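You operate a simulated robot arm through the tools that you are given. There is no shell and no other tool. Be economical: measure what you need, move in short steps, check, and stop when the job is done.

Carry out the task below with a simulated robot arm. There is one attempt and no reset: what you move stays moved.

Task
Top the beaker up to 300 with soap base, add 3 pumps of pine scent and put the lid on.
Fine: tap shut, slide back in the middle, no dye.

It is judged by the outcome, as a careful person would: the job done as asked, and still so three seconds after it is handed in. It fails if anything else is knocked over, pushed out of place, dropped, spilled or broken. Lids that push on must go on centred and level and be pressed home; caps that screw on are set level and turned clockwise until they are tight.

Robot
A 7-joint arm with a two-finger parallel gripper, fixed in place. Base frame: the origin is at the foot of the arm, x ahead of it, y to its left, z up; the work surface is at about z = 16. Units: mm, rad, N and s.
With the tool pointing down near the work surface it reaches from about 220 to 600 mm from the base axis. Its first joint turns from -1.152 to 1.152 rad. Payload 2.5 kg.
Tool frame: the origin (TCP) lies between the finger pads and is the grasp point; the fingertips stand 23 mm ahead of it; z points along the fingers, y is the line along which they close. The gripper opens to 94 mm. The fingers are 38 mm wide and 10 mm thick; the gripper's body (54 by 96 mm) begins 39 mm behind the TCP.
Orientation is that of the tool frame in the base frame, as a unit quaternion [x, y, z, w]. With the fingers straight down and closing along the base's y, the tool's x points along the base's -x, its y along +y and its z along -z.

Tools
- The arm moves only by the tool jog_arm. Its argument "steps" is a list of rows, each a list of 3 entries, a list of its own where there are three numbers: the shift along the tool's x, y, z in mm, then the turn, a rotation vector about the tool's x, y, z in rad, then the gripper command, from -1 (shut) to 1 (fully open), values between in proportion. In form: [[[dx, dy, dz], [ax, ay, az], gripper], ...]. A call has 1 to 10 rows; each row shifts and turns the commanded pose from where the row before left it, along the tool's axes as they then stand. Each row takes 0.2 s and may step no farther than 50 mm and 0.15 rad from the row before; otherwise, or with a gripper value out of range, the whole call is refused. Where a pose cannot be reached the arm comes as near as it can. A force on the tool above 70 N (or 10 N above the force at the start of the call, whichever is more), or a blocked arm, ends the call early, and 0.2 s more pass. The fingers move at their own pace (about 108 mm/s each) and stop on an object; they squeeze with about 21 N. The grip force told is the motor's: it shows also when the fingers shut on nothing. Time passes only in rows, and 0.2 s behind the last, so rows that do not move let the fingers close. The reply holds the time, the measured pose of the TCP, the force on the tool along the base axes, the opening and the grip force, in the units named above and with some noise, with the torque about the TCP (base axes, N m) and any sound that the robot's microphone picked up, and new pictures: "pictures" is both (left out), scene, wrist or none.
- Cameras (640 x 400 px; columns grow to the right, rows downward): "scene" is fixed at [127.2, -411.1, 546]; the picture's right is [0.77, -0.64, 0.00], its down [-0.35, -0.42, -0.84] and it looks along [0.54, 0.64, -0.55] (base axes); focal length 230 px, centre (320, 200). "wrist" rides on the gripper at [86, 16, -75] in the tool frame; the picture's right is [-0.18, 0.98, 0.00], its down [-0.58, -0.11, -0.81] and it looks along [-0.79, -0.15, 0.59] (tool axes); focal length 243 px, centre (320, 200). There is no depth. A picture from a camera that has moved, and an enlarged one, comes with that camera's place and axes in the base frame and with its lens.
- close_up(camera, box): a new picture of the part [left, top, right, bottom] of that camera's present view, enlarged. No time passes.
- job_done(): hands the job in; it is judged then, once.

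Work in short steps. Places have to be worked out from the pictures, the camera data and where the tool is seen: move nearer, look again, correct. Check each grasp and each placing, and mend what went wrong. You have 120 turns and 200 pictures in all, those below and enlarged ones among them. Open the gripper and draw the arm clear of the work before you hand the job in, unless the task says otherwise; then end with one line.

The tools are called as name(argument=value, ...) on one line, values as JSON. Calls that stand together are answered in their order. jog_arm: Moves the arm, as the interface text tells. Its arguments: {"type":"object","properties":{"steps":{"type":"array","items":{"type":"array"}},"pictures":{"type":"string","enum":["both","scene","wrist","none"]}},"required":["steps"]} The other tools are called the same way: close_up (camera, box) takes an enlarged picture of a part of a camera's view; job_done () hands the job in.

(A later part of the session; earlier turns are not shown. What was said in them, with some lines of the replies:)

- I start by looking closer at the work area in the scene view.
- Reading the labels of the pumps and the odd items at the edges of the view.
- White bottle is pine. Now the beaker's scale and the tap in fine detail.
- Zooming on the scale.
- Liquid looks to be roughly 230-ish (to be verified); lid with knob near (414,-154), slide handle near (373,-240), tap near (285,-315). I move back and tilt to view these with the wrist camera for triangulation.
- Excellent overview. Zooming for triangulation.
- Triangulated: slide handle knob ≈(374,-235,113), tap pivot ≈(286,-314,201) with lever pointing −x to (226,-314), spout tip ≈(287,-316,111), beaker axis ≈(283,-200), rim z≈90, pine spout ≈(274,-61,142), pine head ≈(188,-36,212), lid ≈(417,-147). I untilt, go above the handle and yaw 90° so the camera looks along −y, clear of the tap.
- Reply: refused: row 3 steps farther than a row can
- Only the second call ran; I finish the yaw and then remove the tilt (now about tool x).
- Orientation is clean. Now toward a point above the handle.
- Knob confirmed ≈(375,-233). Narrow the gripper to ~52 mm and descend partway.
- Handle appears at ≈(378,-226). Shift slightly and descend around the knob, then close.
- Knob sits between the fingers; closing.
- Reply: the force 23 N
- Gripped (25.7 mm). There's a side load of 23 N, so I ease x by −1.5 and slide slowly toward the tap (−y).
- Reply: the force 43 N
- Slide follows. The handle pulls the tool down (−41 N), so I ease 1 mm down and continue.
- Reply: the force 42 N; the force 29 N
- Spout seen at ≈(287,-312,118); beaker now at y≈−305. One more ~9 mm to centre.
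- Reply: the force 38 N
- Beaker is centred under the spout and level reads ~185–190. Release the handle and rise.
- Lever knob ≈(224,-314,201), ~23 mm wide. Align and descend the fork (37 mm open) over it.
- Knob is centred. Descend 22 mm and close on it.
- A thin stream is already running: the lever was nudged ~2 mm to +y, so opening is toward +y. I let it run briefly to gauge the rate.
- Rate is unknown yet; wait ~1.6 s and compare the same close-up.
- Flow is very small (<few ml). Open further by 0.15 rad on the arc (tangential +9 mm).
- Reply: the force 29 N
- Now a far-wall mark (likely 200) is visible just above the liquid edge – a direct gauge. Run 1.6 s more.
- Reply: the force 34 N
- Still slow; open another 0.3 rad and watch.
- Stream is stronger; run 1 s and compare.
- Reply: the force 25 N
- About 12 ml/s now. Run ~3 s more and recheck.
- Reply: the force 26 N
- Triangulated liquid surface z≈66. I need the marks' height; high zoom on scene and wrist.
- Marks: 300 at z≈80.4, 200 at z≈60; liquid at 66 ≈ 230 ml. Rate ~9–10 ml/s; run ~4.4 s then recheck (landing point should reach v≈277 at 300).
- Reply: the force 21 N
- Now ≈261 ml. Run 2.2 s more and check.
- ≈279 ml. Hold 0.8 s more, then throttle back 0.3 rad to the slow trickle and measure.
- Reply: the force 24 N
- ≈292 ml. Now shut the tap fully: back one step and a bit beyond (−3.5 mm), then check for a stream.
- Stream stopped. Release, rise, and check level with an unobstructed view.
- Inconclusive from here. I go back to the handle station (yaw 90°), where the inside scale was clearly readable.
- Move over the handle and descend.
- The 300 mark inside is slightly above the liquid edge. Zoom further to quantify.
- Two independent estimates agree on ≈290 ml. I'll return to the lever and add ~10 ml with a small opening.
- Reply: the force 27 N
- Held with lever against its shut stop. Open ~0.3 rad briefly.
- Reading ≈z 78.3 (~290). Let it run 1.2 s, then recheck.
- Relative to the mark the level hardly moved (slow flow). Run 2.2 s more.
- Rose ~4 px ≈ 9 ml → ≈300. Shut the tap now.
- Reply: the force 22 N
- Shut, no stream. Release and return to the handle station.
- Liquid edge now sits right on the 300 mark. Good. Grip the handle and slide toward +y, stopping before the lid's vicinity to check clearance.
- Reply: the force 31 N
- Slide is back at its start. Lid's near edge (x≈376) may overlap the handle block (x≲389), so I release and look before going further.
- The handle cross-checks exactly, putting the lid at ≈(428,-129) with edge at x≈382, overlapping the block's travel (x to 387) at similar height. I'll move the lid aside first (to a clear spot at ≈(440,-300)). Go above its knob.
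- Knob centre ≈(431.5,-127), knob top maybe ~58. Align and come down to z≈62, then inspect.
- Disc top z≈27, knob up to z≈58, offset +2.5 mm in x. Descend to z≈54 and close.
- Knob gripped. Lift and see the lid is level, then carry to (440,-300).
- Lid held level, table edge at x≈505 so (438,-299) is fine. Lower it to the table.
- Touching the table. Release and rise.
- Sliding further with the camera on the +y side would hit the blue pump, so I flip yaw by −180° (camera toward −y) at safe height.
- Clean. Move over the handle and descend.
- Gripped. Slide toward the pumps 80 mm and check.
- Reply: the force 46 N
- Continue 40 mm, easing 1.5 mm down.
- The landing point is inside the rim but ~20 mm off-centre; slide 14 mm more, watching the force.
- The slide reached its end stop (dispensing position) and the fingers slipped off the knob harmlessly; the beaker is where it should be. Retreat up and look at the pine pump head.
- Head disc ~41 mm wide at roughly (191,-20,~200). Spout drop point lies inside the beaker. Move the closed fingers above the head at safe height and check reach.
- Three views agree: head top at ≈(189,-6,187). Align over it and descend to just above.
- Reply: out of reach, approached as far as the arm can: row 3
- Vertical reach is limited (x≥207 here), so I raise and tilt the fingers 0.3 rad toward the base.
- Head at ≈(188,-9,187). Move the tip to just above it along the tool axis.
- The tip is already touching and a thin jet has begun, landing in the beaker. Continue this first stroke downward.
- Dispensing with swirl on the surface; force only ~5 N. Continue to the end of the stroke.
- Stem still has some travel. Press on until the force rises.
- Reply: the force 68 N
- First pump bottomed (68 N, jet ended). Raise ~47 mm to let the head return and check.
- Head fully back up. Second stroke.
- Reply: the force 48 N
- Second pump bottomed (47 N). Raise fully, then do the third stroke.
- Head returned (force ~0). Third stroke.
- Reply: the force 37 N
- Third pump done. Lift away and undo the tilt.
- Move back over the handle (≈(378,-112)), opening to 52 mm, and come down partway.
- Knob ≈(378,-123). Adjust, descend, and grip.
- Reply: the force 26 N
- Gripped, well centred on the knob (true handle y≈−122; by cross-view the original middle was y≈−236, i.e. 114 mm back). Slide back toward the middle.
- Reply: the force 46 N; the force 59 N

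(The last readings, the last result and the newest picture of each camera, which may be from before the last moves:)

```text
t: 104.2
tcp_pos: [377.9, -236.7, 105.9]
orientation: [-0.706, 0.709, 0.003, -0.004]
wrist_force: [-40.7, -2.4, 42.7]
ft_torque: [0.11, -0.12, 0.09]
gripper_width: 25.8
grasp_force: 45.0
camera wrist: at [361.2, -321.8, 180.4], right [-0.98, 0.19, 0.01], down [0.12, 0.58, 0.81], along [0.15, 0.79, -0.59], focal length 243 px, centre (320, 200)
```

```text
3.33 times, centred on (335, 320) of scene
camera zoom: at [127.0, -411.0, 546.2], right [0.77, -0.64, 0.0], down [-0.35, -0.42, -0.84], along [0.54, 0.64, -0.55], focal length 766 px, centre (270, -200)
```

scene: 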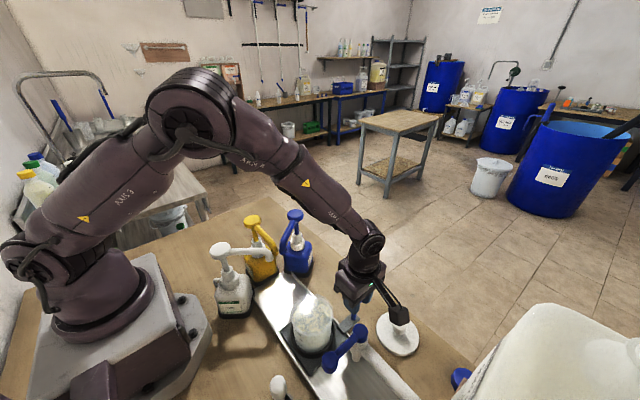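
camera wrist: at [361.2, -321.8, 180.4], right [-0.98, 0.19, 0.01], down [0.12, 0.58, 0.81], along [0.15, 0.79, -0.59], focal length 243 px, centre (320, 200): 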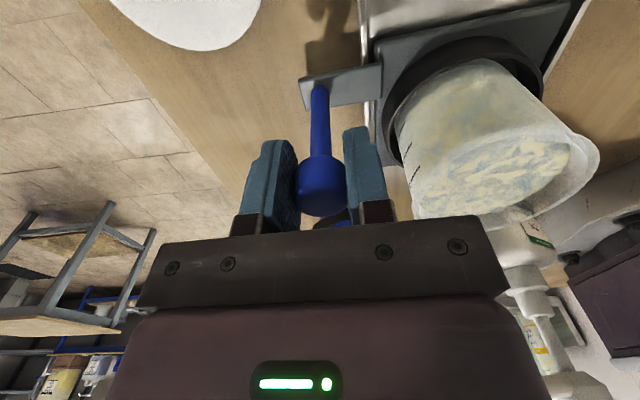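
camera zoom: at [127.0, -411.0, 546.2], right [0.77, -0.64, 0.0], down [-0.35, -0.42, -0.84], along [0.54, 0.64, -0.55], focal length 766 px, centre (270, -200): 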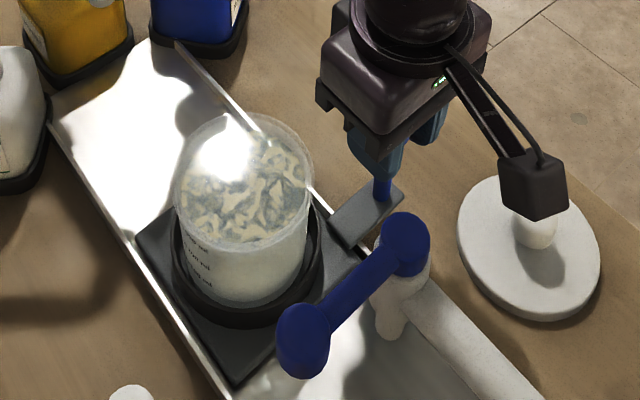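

Slide matches its original (middle) position in the scene view to <1 mm. Release, rise, and yaw to 0 for the lid (camera then clears both tap and pumps).

jog_arm(steps=[[[0, 0, 0], [0, 0, 0], 0.1], [[0, 0, 0], [0, 0, 0], 0.1], [[0, 0, -40], [0, 0, 0], 0.1], [[0, 0, -45], [0, 0, 0], 0.1], [[0, 0, -45], [0, 0, 0], 0.1], [[0, 0, -30], [0, 0, 0.15], 0.1], [[0, 0, 0], [0, 0, 0.15], 0.1], [[0, 0, 0], [0, 0, 0.15], 0.1], [[0, 0, 0], [0, 0, 0.15], 0.1], [[0, 0, 0], [0, 0, 0.15], 0.1]], pictures="none")

jog_arm(steps=[[[0, 0, 0], [0, 0, 0.15], 0.1], [[0, 0, 0], [0, 0, 0.15], 0.1], [[0, 0, 0], [0, 0, 0.15], 0.1], [[0, 0, 0], [0, 0, 0.15], 0.1], [[0, 0, 0], [0, 0, 0.15], 0.1], [[0, 0, 0], [0, 0, 0.073], 0.1], [[-30, -32, 0], [0, 0, 0], 0.1], [[-30, -32, 0], [0, 0, 0], 0.1], [[0, 0, 45], [0, 0, 0], 0.1]])

close_up(camera="scene", box=[270, 260, 400, 380])

```text
t: 106.4
tcp_pos: [379.2, -233.0, 265.7]
orientation: [-0.397, 0.918, 0.0, -0.001]
wrist_force: [0.1, -0.1, -0.7]
ft_torque: [-0.05, 0.0, -0.02]
gripper_width: 51.7
grasp_force: 0.0
```

```text
t: 108.4
tcp_pos: [438.9, -297.0, 219.6]
orientation: [0.002, 1.0, 0.0, 0.0]
wrist_force: [-0.2, 0.6, -0.1]
ft_torque: [0.05, 0.0, -0.01]
gripper_width: 51.8
grasp_force: 0.0
camera wrist: at [352.1, -280.0, 294.7], right [0.19, 0.98, 0.0], down [0.58, -0.11, 0.81], along [0.79, -0.15, -0.59], focal length 243 px, centre (320, 200)
```

scene: 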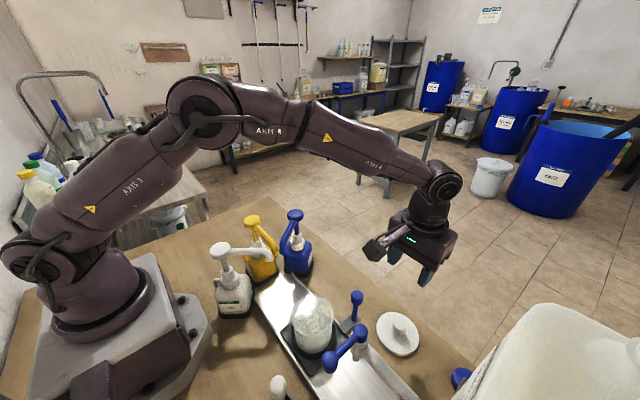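
wrist: 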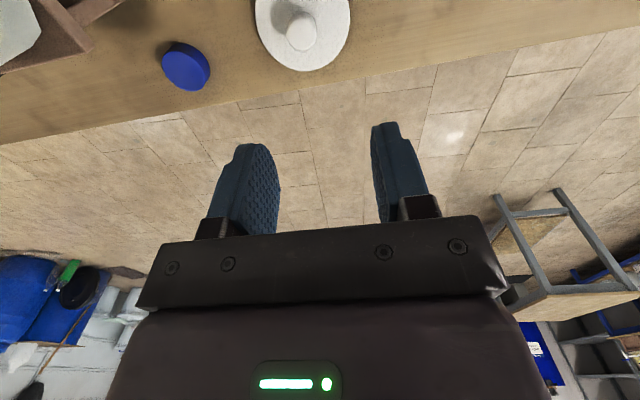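

```text
3.33 times, centred on (335, 320) of scene
camera zoom: at [127.2, -411.1, 546.0], right [0.77, -0.64, 0.0], down [-0.35, -0.42, -0.84], along [0.54, 0.64, -0.55], focal length 766 px, centre (270, -200)
```

zoom: 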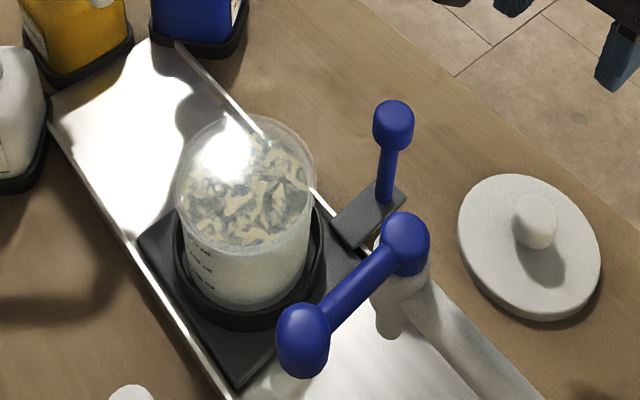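

Knob looks to be nearer y≈−310. Shift and descend for a closer look.

jog_arm(steps=[[[2, -11, 40], [0, 0, 0], 0.1], [[0, 0, 45], [0, 0, 0], 0.1], [[0, 0, 25], [0, 0, 0], 0.1], [[0, 0, 0], [0, 0, 0], 0.1]], pictures="wrist")

```text
t: 109.4
tcp_pos: [436.6, -308.2, 110.4]
orientation: [0.002, 1.0, 0.001, 0.0]
wrist_force: [-0.3, 0.2, -0.8]
ft_torque: [-0.01, 0.0, 0.0]
gripper_width: 51.8
grasp_force: 0.1
camera wrist: at [350.5, -291.2, 185.5], right [0.19, 0.98, 0.0], down [0.58, -0.11, 0.81], along [0.79, -0.15, -0.59], focal length 243 px, centre (320, 200)
```

wrist: 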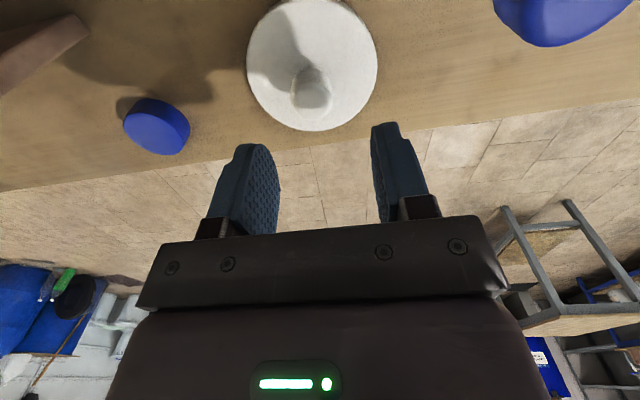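

Knob at ≈(437.5,-313) (x known from the previous centring grip). Adjust and descend to grip height.

jog_arm(steps=[[[-1, -5, 30], [0, 0, 0], 0.1], [[0, 0, 26], [0, 0, 0], 0.1], [[0, 0, 0], [0, 0, 0], -1], [[0, 0, 0], [0, 0, 0], -1], [[0, 0, 0], [0, 0, 0], -1]], pictures="wrist")

```text
t: 110.6
tcp_pos: [436.6, -312.1, 51.9]
orientation: [0.002, 1.0, 0.0, 0.001]
wrist_force: [-0.6, 0.1, -0.1]
ft_torque: [0.02, 0.01, -0.05]
gripper_width: 25.9
grasp_force: 21.2
camera wrist: at [350.6, -295.2, 127.1], right [0.19, 0.98, 0.0], down [0.58, -0.11, 0.81], along [0.79, -0.15, -0.59], focal length 243 px, centre (320, 200)
```

wrist: 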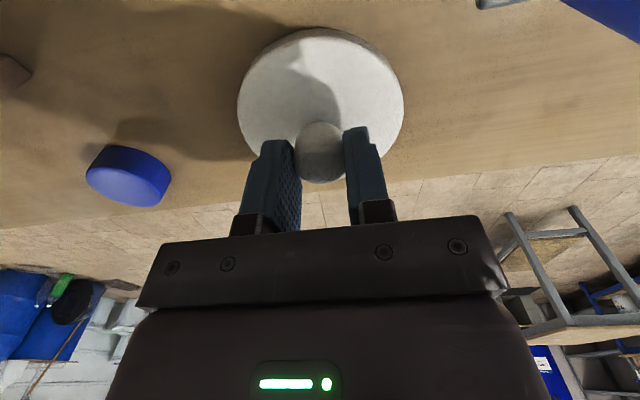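

Lid gripped (25.9 mm), knob centred in the fingers. Lift, carry via +y then −x to above the beaker (est. (287,-200)), staying clear of the tap.

jog_arm(steps=[[[0, 0, -10], [0, 0, 0], -1], [[0, 0, -45], [0, 0, 0], -1], [[0, 0, -45], [0, 0, 0], -1], [[0, 0, -45], [0, 0, 0], -1], [[0, 40, 0], [0, 0, 0], -1], [[0, 40, 0], [0, 0, 0], -1], [[0, 32, 0], [0, 0, 0], -1], [[0, 0, 0], [0, 0, 0], -1]], pictures="none")

jog_arm(steps=[[[40, 0, 0], [0, 0, 0], -1], [[40, 0, 0], [0, 0, 0], -1], [[40, 0, 0], [0, 0, 0], -1], [[30, 0, 0], [0, 0, 0], -1], [[0, 0, 0], [0, 0, 0], -1]])

close_up(camera="scene", box=[260, 250, 390, 370])

```text
t: 112.4
tcp_pos: [438.5, -201.9, 200.1]
orientation: [0.002, 1.0, 0.0, 0.0]
wrist_force: [0.5, 0.0, -1.0]
ft_torque: [0.0, -0.02, 0.01]
gripper_width: 25.7
grasp_force: 20.8
```

```text
t: 113.6
tcp_pos: [286.0, -198.9, 199.7]
orientation: [0.003, 1.0, 0.0, 0.001]
wrist_force: [0.6, -0.4, -0.6]
ft_torque: [0.02, 0.0, -0.01]
gripper_width: 25.9
grasp_force: 20.9
camera wrist: at [199.5, -182.0, 274.4], right [0.19, 0.98, 0.0], down [0.58, -0.11, 0.81], along [0.79, -0.15, -0.59], focal length 243 px, centre (320, 200)
```

scene: 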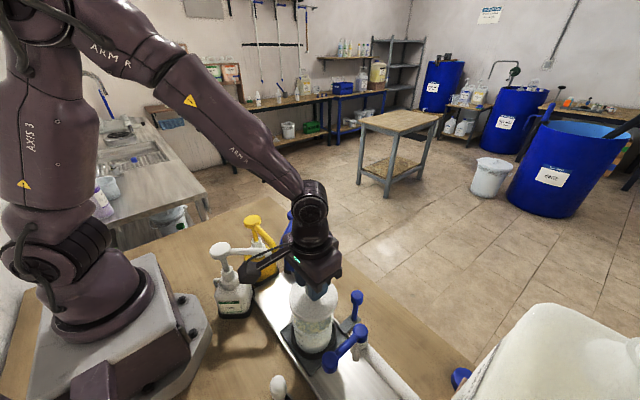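
wrist: 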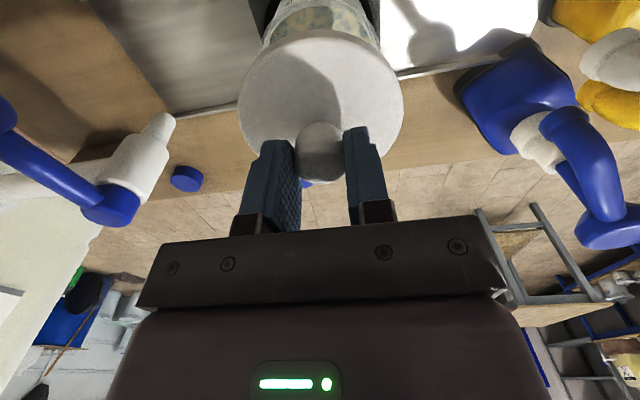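

```text
3.33 times, centred on (325, 310) of scene
camera zoom: at [127.2, -411.1, 546.0], right [0.77, -0.64, 0.0], down [-0.35, -0.42, -0.84], along [0.54, 0.64, -0.55], focal length 766 px, centre (303, -167)
```

zoom: 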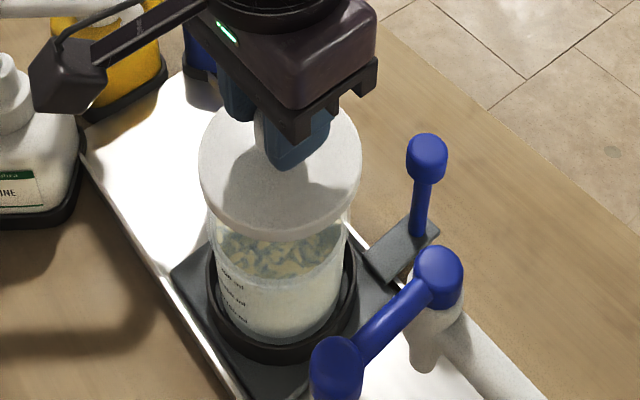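

Lateral alignment looks right from the wrist; scene suggests lid ~2 mm too far +x. Correct and lower to a small gap over the rim to compare.

jog_arm(steps=[[[2.2, 0.4, 0], [0, 0, 0], -1], [[0, 0, 30], [0, 0, 0], -1], [[0, 0, 15], [0, 0, 0], -1], [[0, 0, 0], [0, 0, 0], -1]])

close_up(camera="scene", box=[275, 270, 365, 350])

close_up(camera="wrist", box=[200, 0, 440, 150])

```text
t: 114.6
tcp_pos: [288.6, -200.0, 155.7]
orientation: [0.003, 1.0, 0.001, 0.0]
wrist_force: [0.0, 0.8, -0.1]
ft_torque: [-0.02, -0.01, 0.0]
gripper_width: 25.6
grasp_force: 21.1
camera wrist: at [202.5, -183.1, 229.7], right [0.19, 0.98, 0.0], down [0.58, -0.11, 0.81], along [0.79, -0.15, -0.59], focal length 243 px, centre (320, 200)
```

scene: 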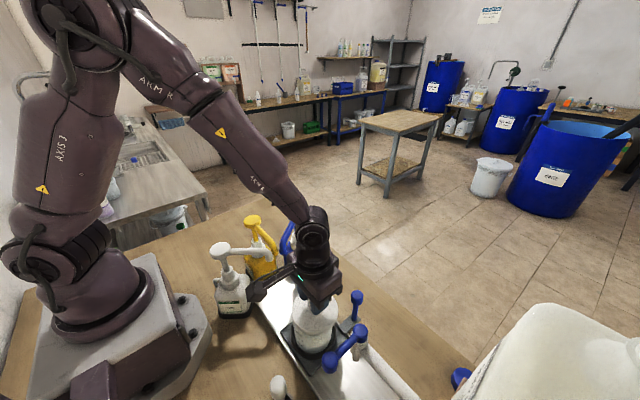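
wrist: 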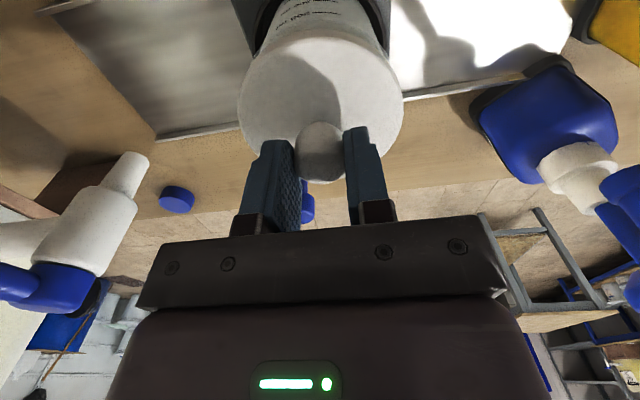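

```text
5.00 times, centred on (320, 310) of scene
camera zoom: at [127.2, -411.1, 546.0], right [0.77, -0.64, 0.0], down [-0.35, -0.42, -0.84], along [0.54, 0.64, -0.55], focal length 1150 px, centre (320, -350)
```

zoom: 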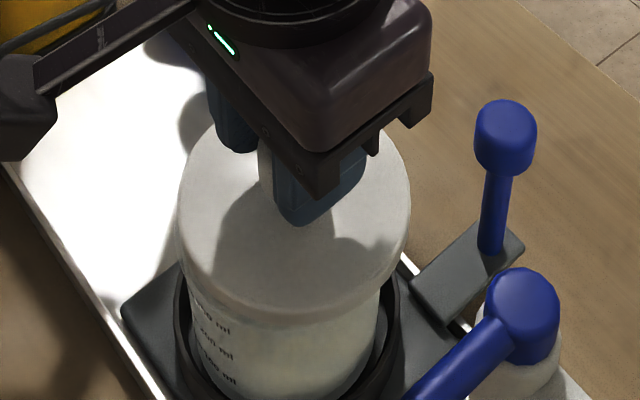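

```text
2.67 times, centred on (320, 75) of wrist
camera zoom: at [202.5, -183.1, 229.7], right [0.19, 0.98, 0.0], down [0.58, -0.11, 0.81], along [0.79, -0.15, -0.59], focal length 647 px, centre (320, 533)
```

zoom: 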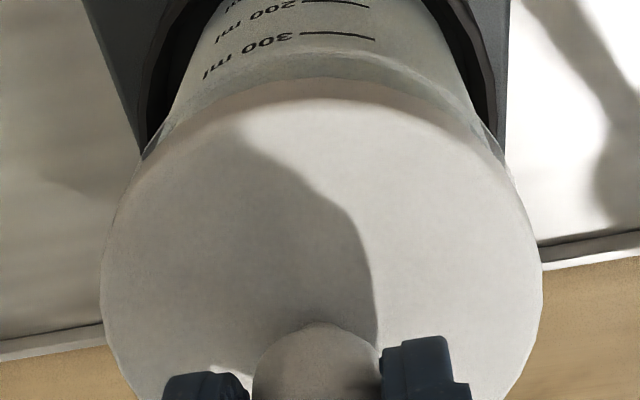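

Scene: lid centre is ~4.7 mm to the picture's right of the rim centre; lateral (wrist) is fine. Shift x −5, y +1 and recheck.

jog_arm(steps=[[[5, 1, 0], [0, 0, 0], -1], [[0, 0, 0], [0, 0, 0], -1], [[0, 0, 0], [0, 0, 0], -1]], pictures="none")

close_up(camera="scene", box=[275, 270, 365, 350])

close_up(camera="wrist", box=[200, 0, 440, 150])

```text
t: 115.4
tcp_pos: [283.7, -199.1, 154.4]
orientation: [0.003, 1.0, 0.0, 0.0]
wrist_force: [1.4, -0.3, -0.3]
ft_torque: [-0.03, 0.03, -0.01]
gripper_width: 26.1
grasp_force: 20.9
```

```text
5.00 times, centred on (320, 310) of scene
camera zoom: at [127.2, -411.1, 546.0], right [0.77, -0.64, 0.0], down [-0.35, -0.42, -0.84], along [0.54, 0.64, -0.55], focal length 1150 px, centre (320, -350)
```

zoom: 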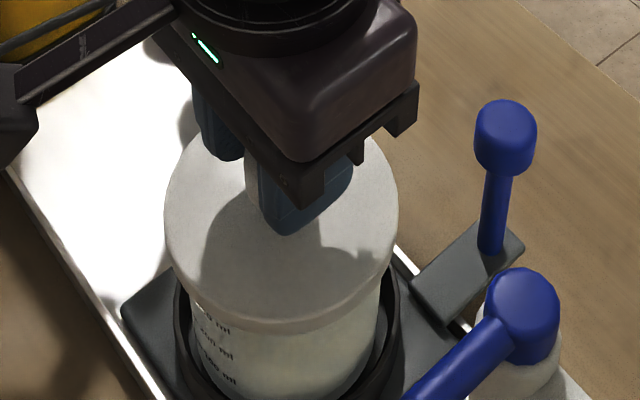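

```text
2.67 times, centred on (320, 75) of wrist
camera zoom: at [196.5, -182.4, 229.7], right [0.19, 0.98, 0.0], down [0.58, -0.11, 0.81], along [0.79, -0.15, -0.59], focal length 647 px, centre (320, 533)
```

zoom: 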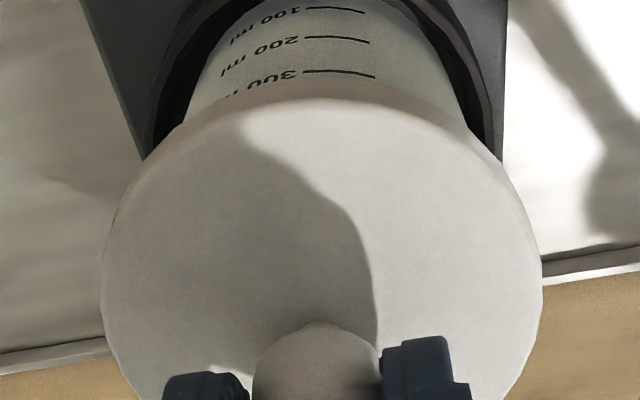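

Aligned in both views. Lower gently to contact.

jog_arm(steps=[[[0, 0, 4], [0, 0, 0], -1], [[0, 0, 3], [0, 0, 0], -1], [[0, 0, 3], [0, 0, 0], -1], [[0, 0, 0], [0, 0, 0], -1]], pictures="none")

close_up(camera="scene", box=[275, 270, 365, 350])

close_up(camera="wrist", box=[200, 0, 440, 150])

```text
t: 116.4
tcp_pos: [280.5, -199.7, 144.0]
orientation: [0.003, 1.0, 0.001, 0.0]
wrist_force: [-10.0, -0.9, 27.9]
ft_torque: [0.24, 0.11, 0.01]
gripper_width: 26.0
grasp_force: 21.5
```

```text
5.00 times, centred on (320, 310) of scene
camera zoom: at [127.1, -411.0, 546.1], right [0.77, -0.64, 0.0], down [-0.35, -0.42, -0.84], along [0.54, 0.64, -0.55], focal length 1150 px, centre (320, -350)
```

zoom: 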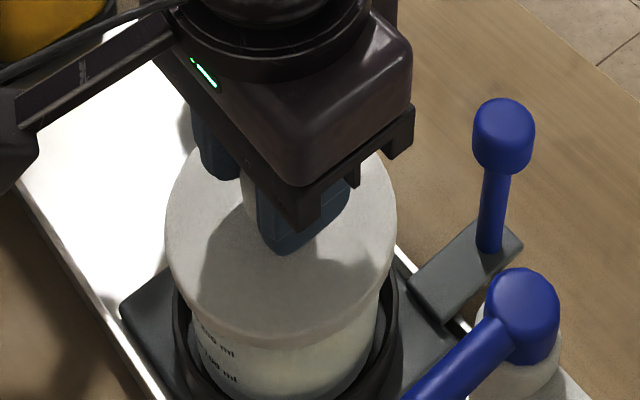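

```text
2.67 times, centred on (320, 75) of wrist
camera zoom: at [194.8, -182.8, 219.3], right [0.19, 0.98, 0.0], down [0.58, -0.11, 0.81], along [0.79, -0.15, -0.59], focal length 647 px, centre (320, 533)
```

zoom: 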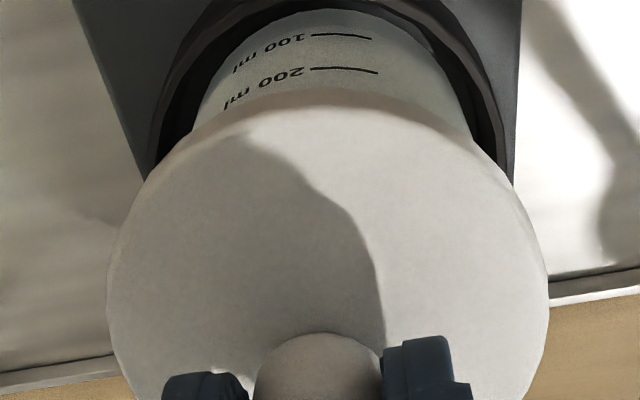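

Contact at z≈144 with a −10 N side force in x. Ease 1 mm in −x and press a little more, watching forces.

jog_arm(steps=[[[0, 0, -1.5], [0, 0, 0], -1], [[0, 0, 0], [0, 0, 0], -1]], pictures="none")

close_up(camera="scene", box=[290, 285, 350, 335])

```text
t: 117.0
tcp_pos: [280.8, -200.2, 144.9]
orientation: [0.003, 1.0, 0.001, 0.0]
wrist_force: [-2.1, -1.3, 3.6]
ft_torque: [0.01, 0.08, -0.01]
gripper_width: 26.0
grasp_force: 20.9
```

```text
8.00 times, centred on (320, 310) of scene
camera zoom: at [127.2, -411.1, 546.0], right [0.77, -0.64, 0.0], down [-0.35, -0.42, -0.84], along [0.54, 0.64, -0.55], focal length 1840 px, centre (320, -680)
```

zoom: 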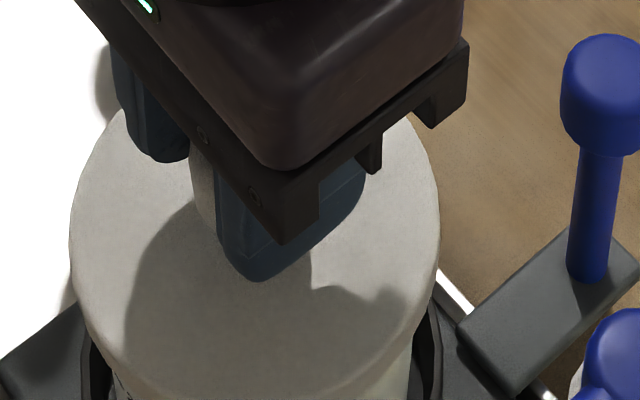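

Nearly no side force now and the lid is concentric (scene 311.9 vs 312.5 px). Press down in small steps.

jog_arm(steps=[[[0, 0, 1.5], [0, 0, 0], -1], [[0, 0, 1.5], [0, 0, 0], -1], [[0, 0, 1.5], [0, 0, 0], -1], [[0, 0, 1.5], [0, 0, 0], -1]])

close_up(camera="scene", box=[275, 270, 365, 350])

```text
t: 118.0
tcp_pos: [282.7, -199.0, 138.2]
orientation: [0.002, 1.0, -0.002, 0.003]
wrist_force: [0.6, -0.2, 30.6]
ft_torque: [0.14, 0.69, 0.03]
gripper_width: 25.7
grasp_force: 21.0
camera wrist: at [196.8, -181.7, 214.1], right [0.19, 0.98, 0.0], down [0.58, -0.11, 0.81], along [0.8, -0.15, -0.59], focal length 243 px, centre (320, 200)
```

scene: 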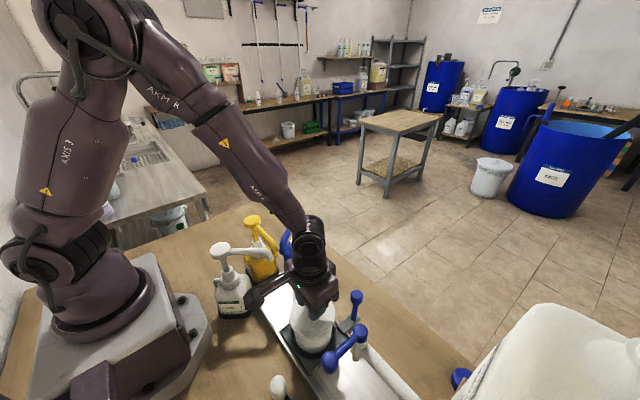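
wrist: 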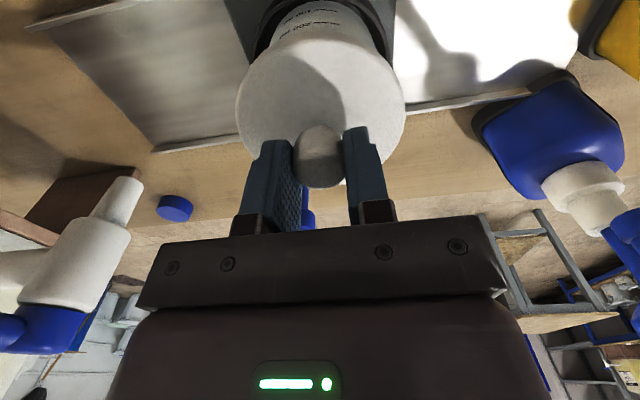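

```text
5.00 times, centred on (320, 310) of scene
camera zoom: at [127.2, -411.0, 546.1], right [0.77, -0.64, 0.0], down [-0.35, -0.42, -0.84], along [0.54, 0.64, -0.55], focal length 1150 px, centre (320, -350)
```

zoom: 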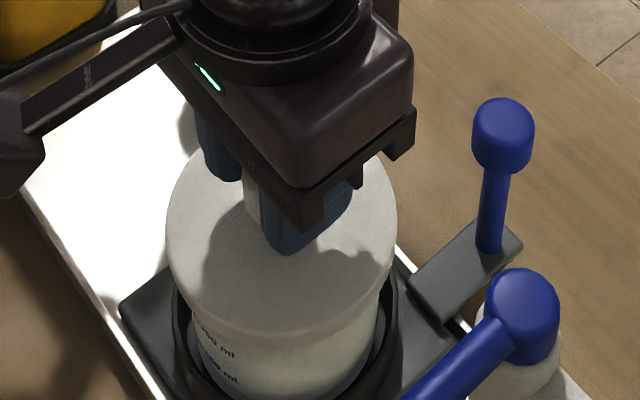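

The fingers slid slightly on the knob. Release, rise, and inspect the lid before pressing its knob from above with closed fingers.

jog_arm(steps=[[[0, 0, 0], [0, 0, 0], 0.1], [[0, 0, 0], [0, 0, 0], 0.1], [[0, 0, -40], [0, 0, 0], 0.1], [[0, 0, -40], [0, 0, 0], 0.1], [[0, 0, -40], [0, 0, 0], 0.1], [[-40, 0, 0], [0, 0, 0], -1], [[-40, 0, 0], [0, 0, 0], -1], [[-40, 0, 0], [0, 0, 0], -1]], pictures="scene")

close_up(camera="scene", box=[275, 260, 365, 360])

```text
t: 119.8
tcp_pos: [401.8, -200.2, 260.3]
orientation: [0.002, 1.0, 0.001, -0.001]
wrist_force: [-0.4, -0.4, -0.9]
ft_torque: [-0.03, 0.01, -0.01]
gripper_width: 0.0
grasp_force: 21.1
heard: snap
```

scene: 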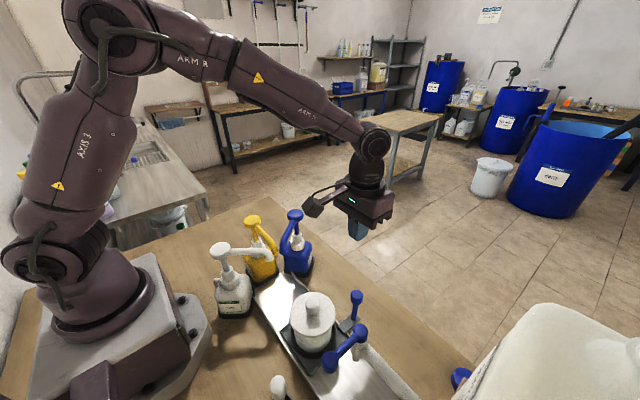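

```text
4.00 times, centred on (320, 310) of scene
camera zoom: at [127.2, -411.1, 546.0], right [0.77, -0.64, 0.0], down [-0.35, -0.42, -0.84], along [0.54, 0.64, -0.55], focal length 920 px, centre (320, -240)
```

zoom: 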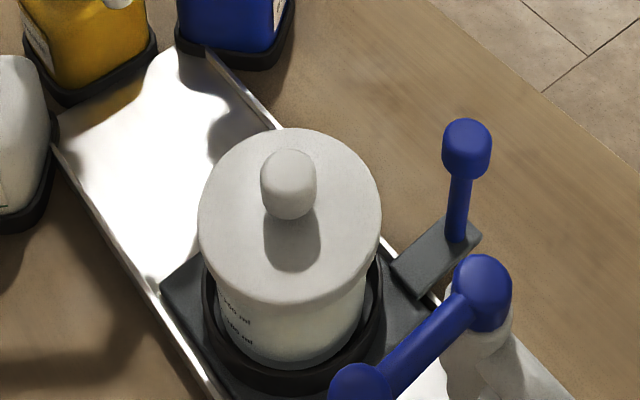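

A snap was heard: the lid is home. Closer check of its seat, the tap, and the slide.

close_up(camera="scene", box=[292, 285, 342, 345])

close_up(camera="scene", box=[190, 200, 430, 400])

```text
6.67 times, centred on (317, 315) of scene
camera zoom: at [127.2, -411.1, 546.0], right [0.77, -0.64, 0.0], down [-0.35, -0.42, -0.84], along [0.54, 0.64, -0.55], focal length 1533 px, centre (340, -567)
```

zoom: 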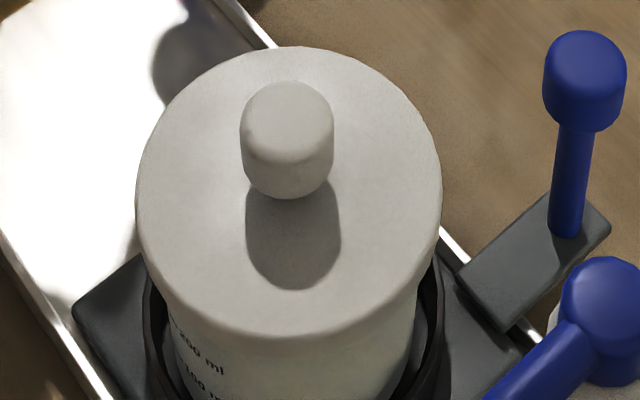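

```text
2.00 times, centred on (310, 300) of scene
camera zoom: at [127.2, -411.1, 546.0], right [0.77, -0.64, 0.0], down [-0.35, -0.42, -0.84], along [0.54, 0.64, -0.55], focal length 460 px, centre (340, 0)
```

zoom: 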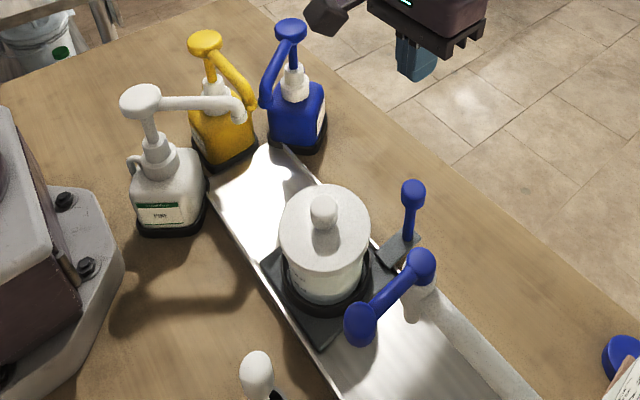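

Lid level and centred, slide in the middle, tap shut, pumps in place. Open the gripper and draw clear.

jog_arm(steps=[[[0, 0, -45], [0, 0, 0], 1], [[0, 0, -45], [0, 0, 0], 1], [[0, 0, -45], [0, 0, 0], 1]], pictures="none")

close_up(camera="scene", box=[270, 260, 400, 380])

```text
t: 120.6
tcp_pos: [403.5, -197.6, 395.9]
orientation: [0.003, 1.0, 0.0, 0.0]
wrist_force: [-0.4, -0.8, 0.6]
ft_torque: [-0.02, 0.01, 0.0]
gripper_width: 94.0
grasp_force: 0.0
```

```text
3.33 times, centred on (335, 320) of scene
camera zoom: at [127.2, -411.1, 546.0], right [0.77, -0.64, 0.0], down [-0.35, -0.42, -0.84], along [0.54, 0.64, -0.55], focal length 766 px, centre (270, -200)
```

zoom: 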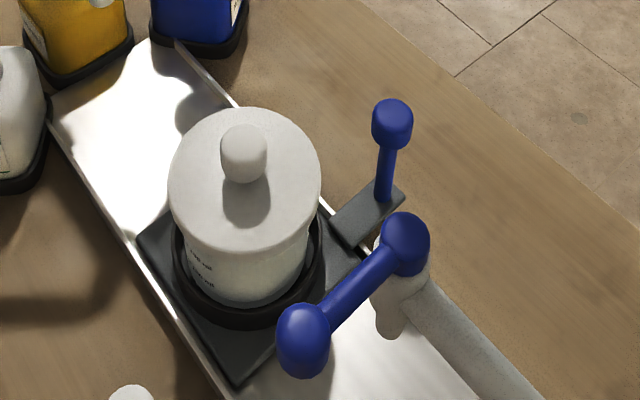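

The final view matches the original layout with the lid seated, so I hand the job in.

job_done()

```text
The job is handed in.
```

The beaker is topped up to about 300 ml with soap base (read by eye at the mark), has 3 pumps of pine and no dye, and the lid is snapped on; the tap is shut and the slide is back in the middle.
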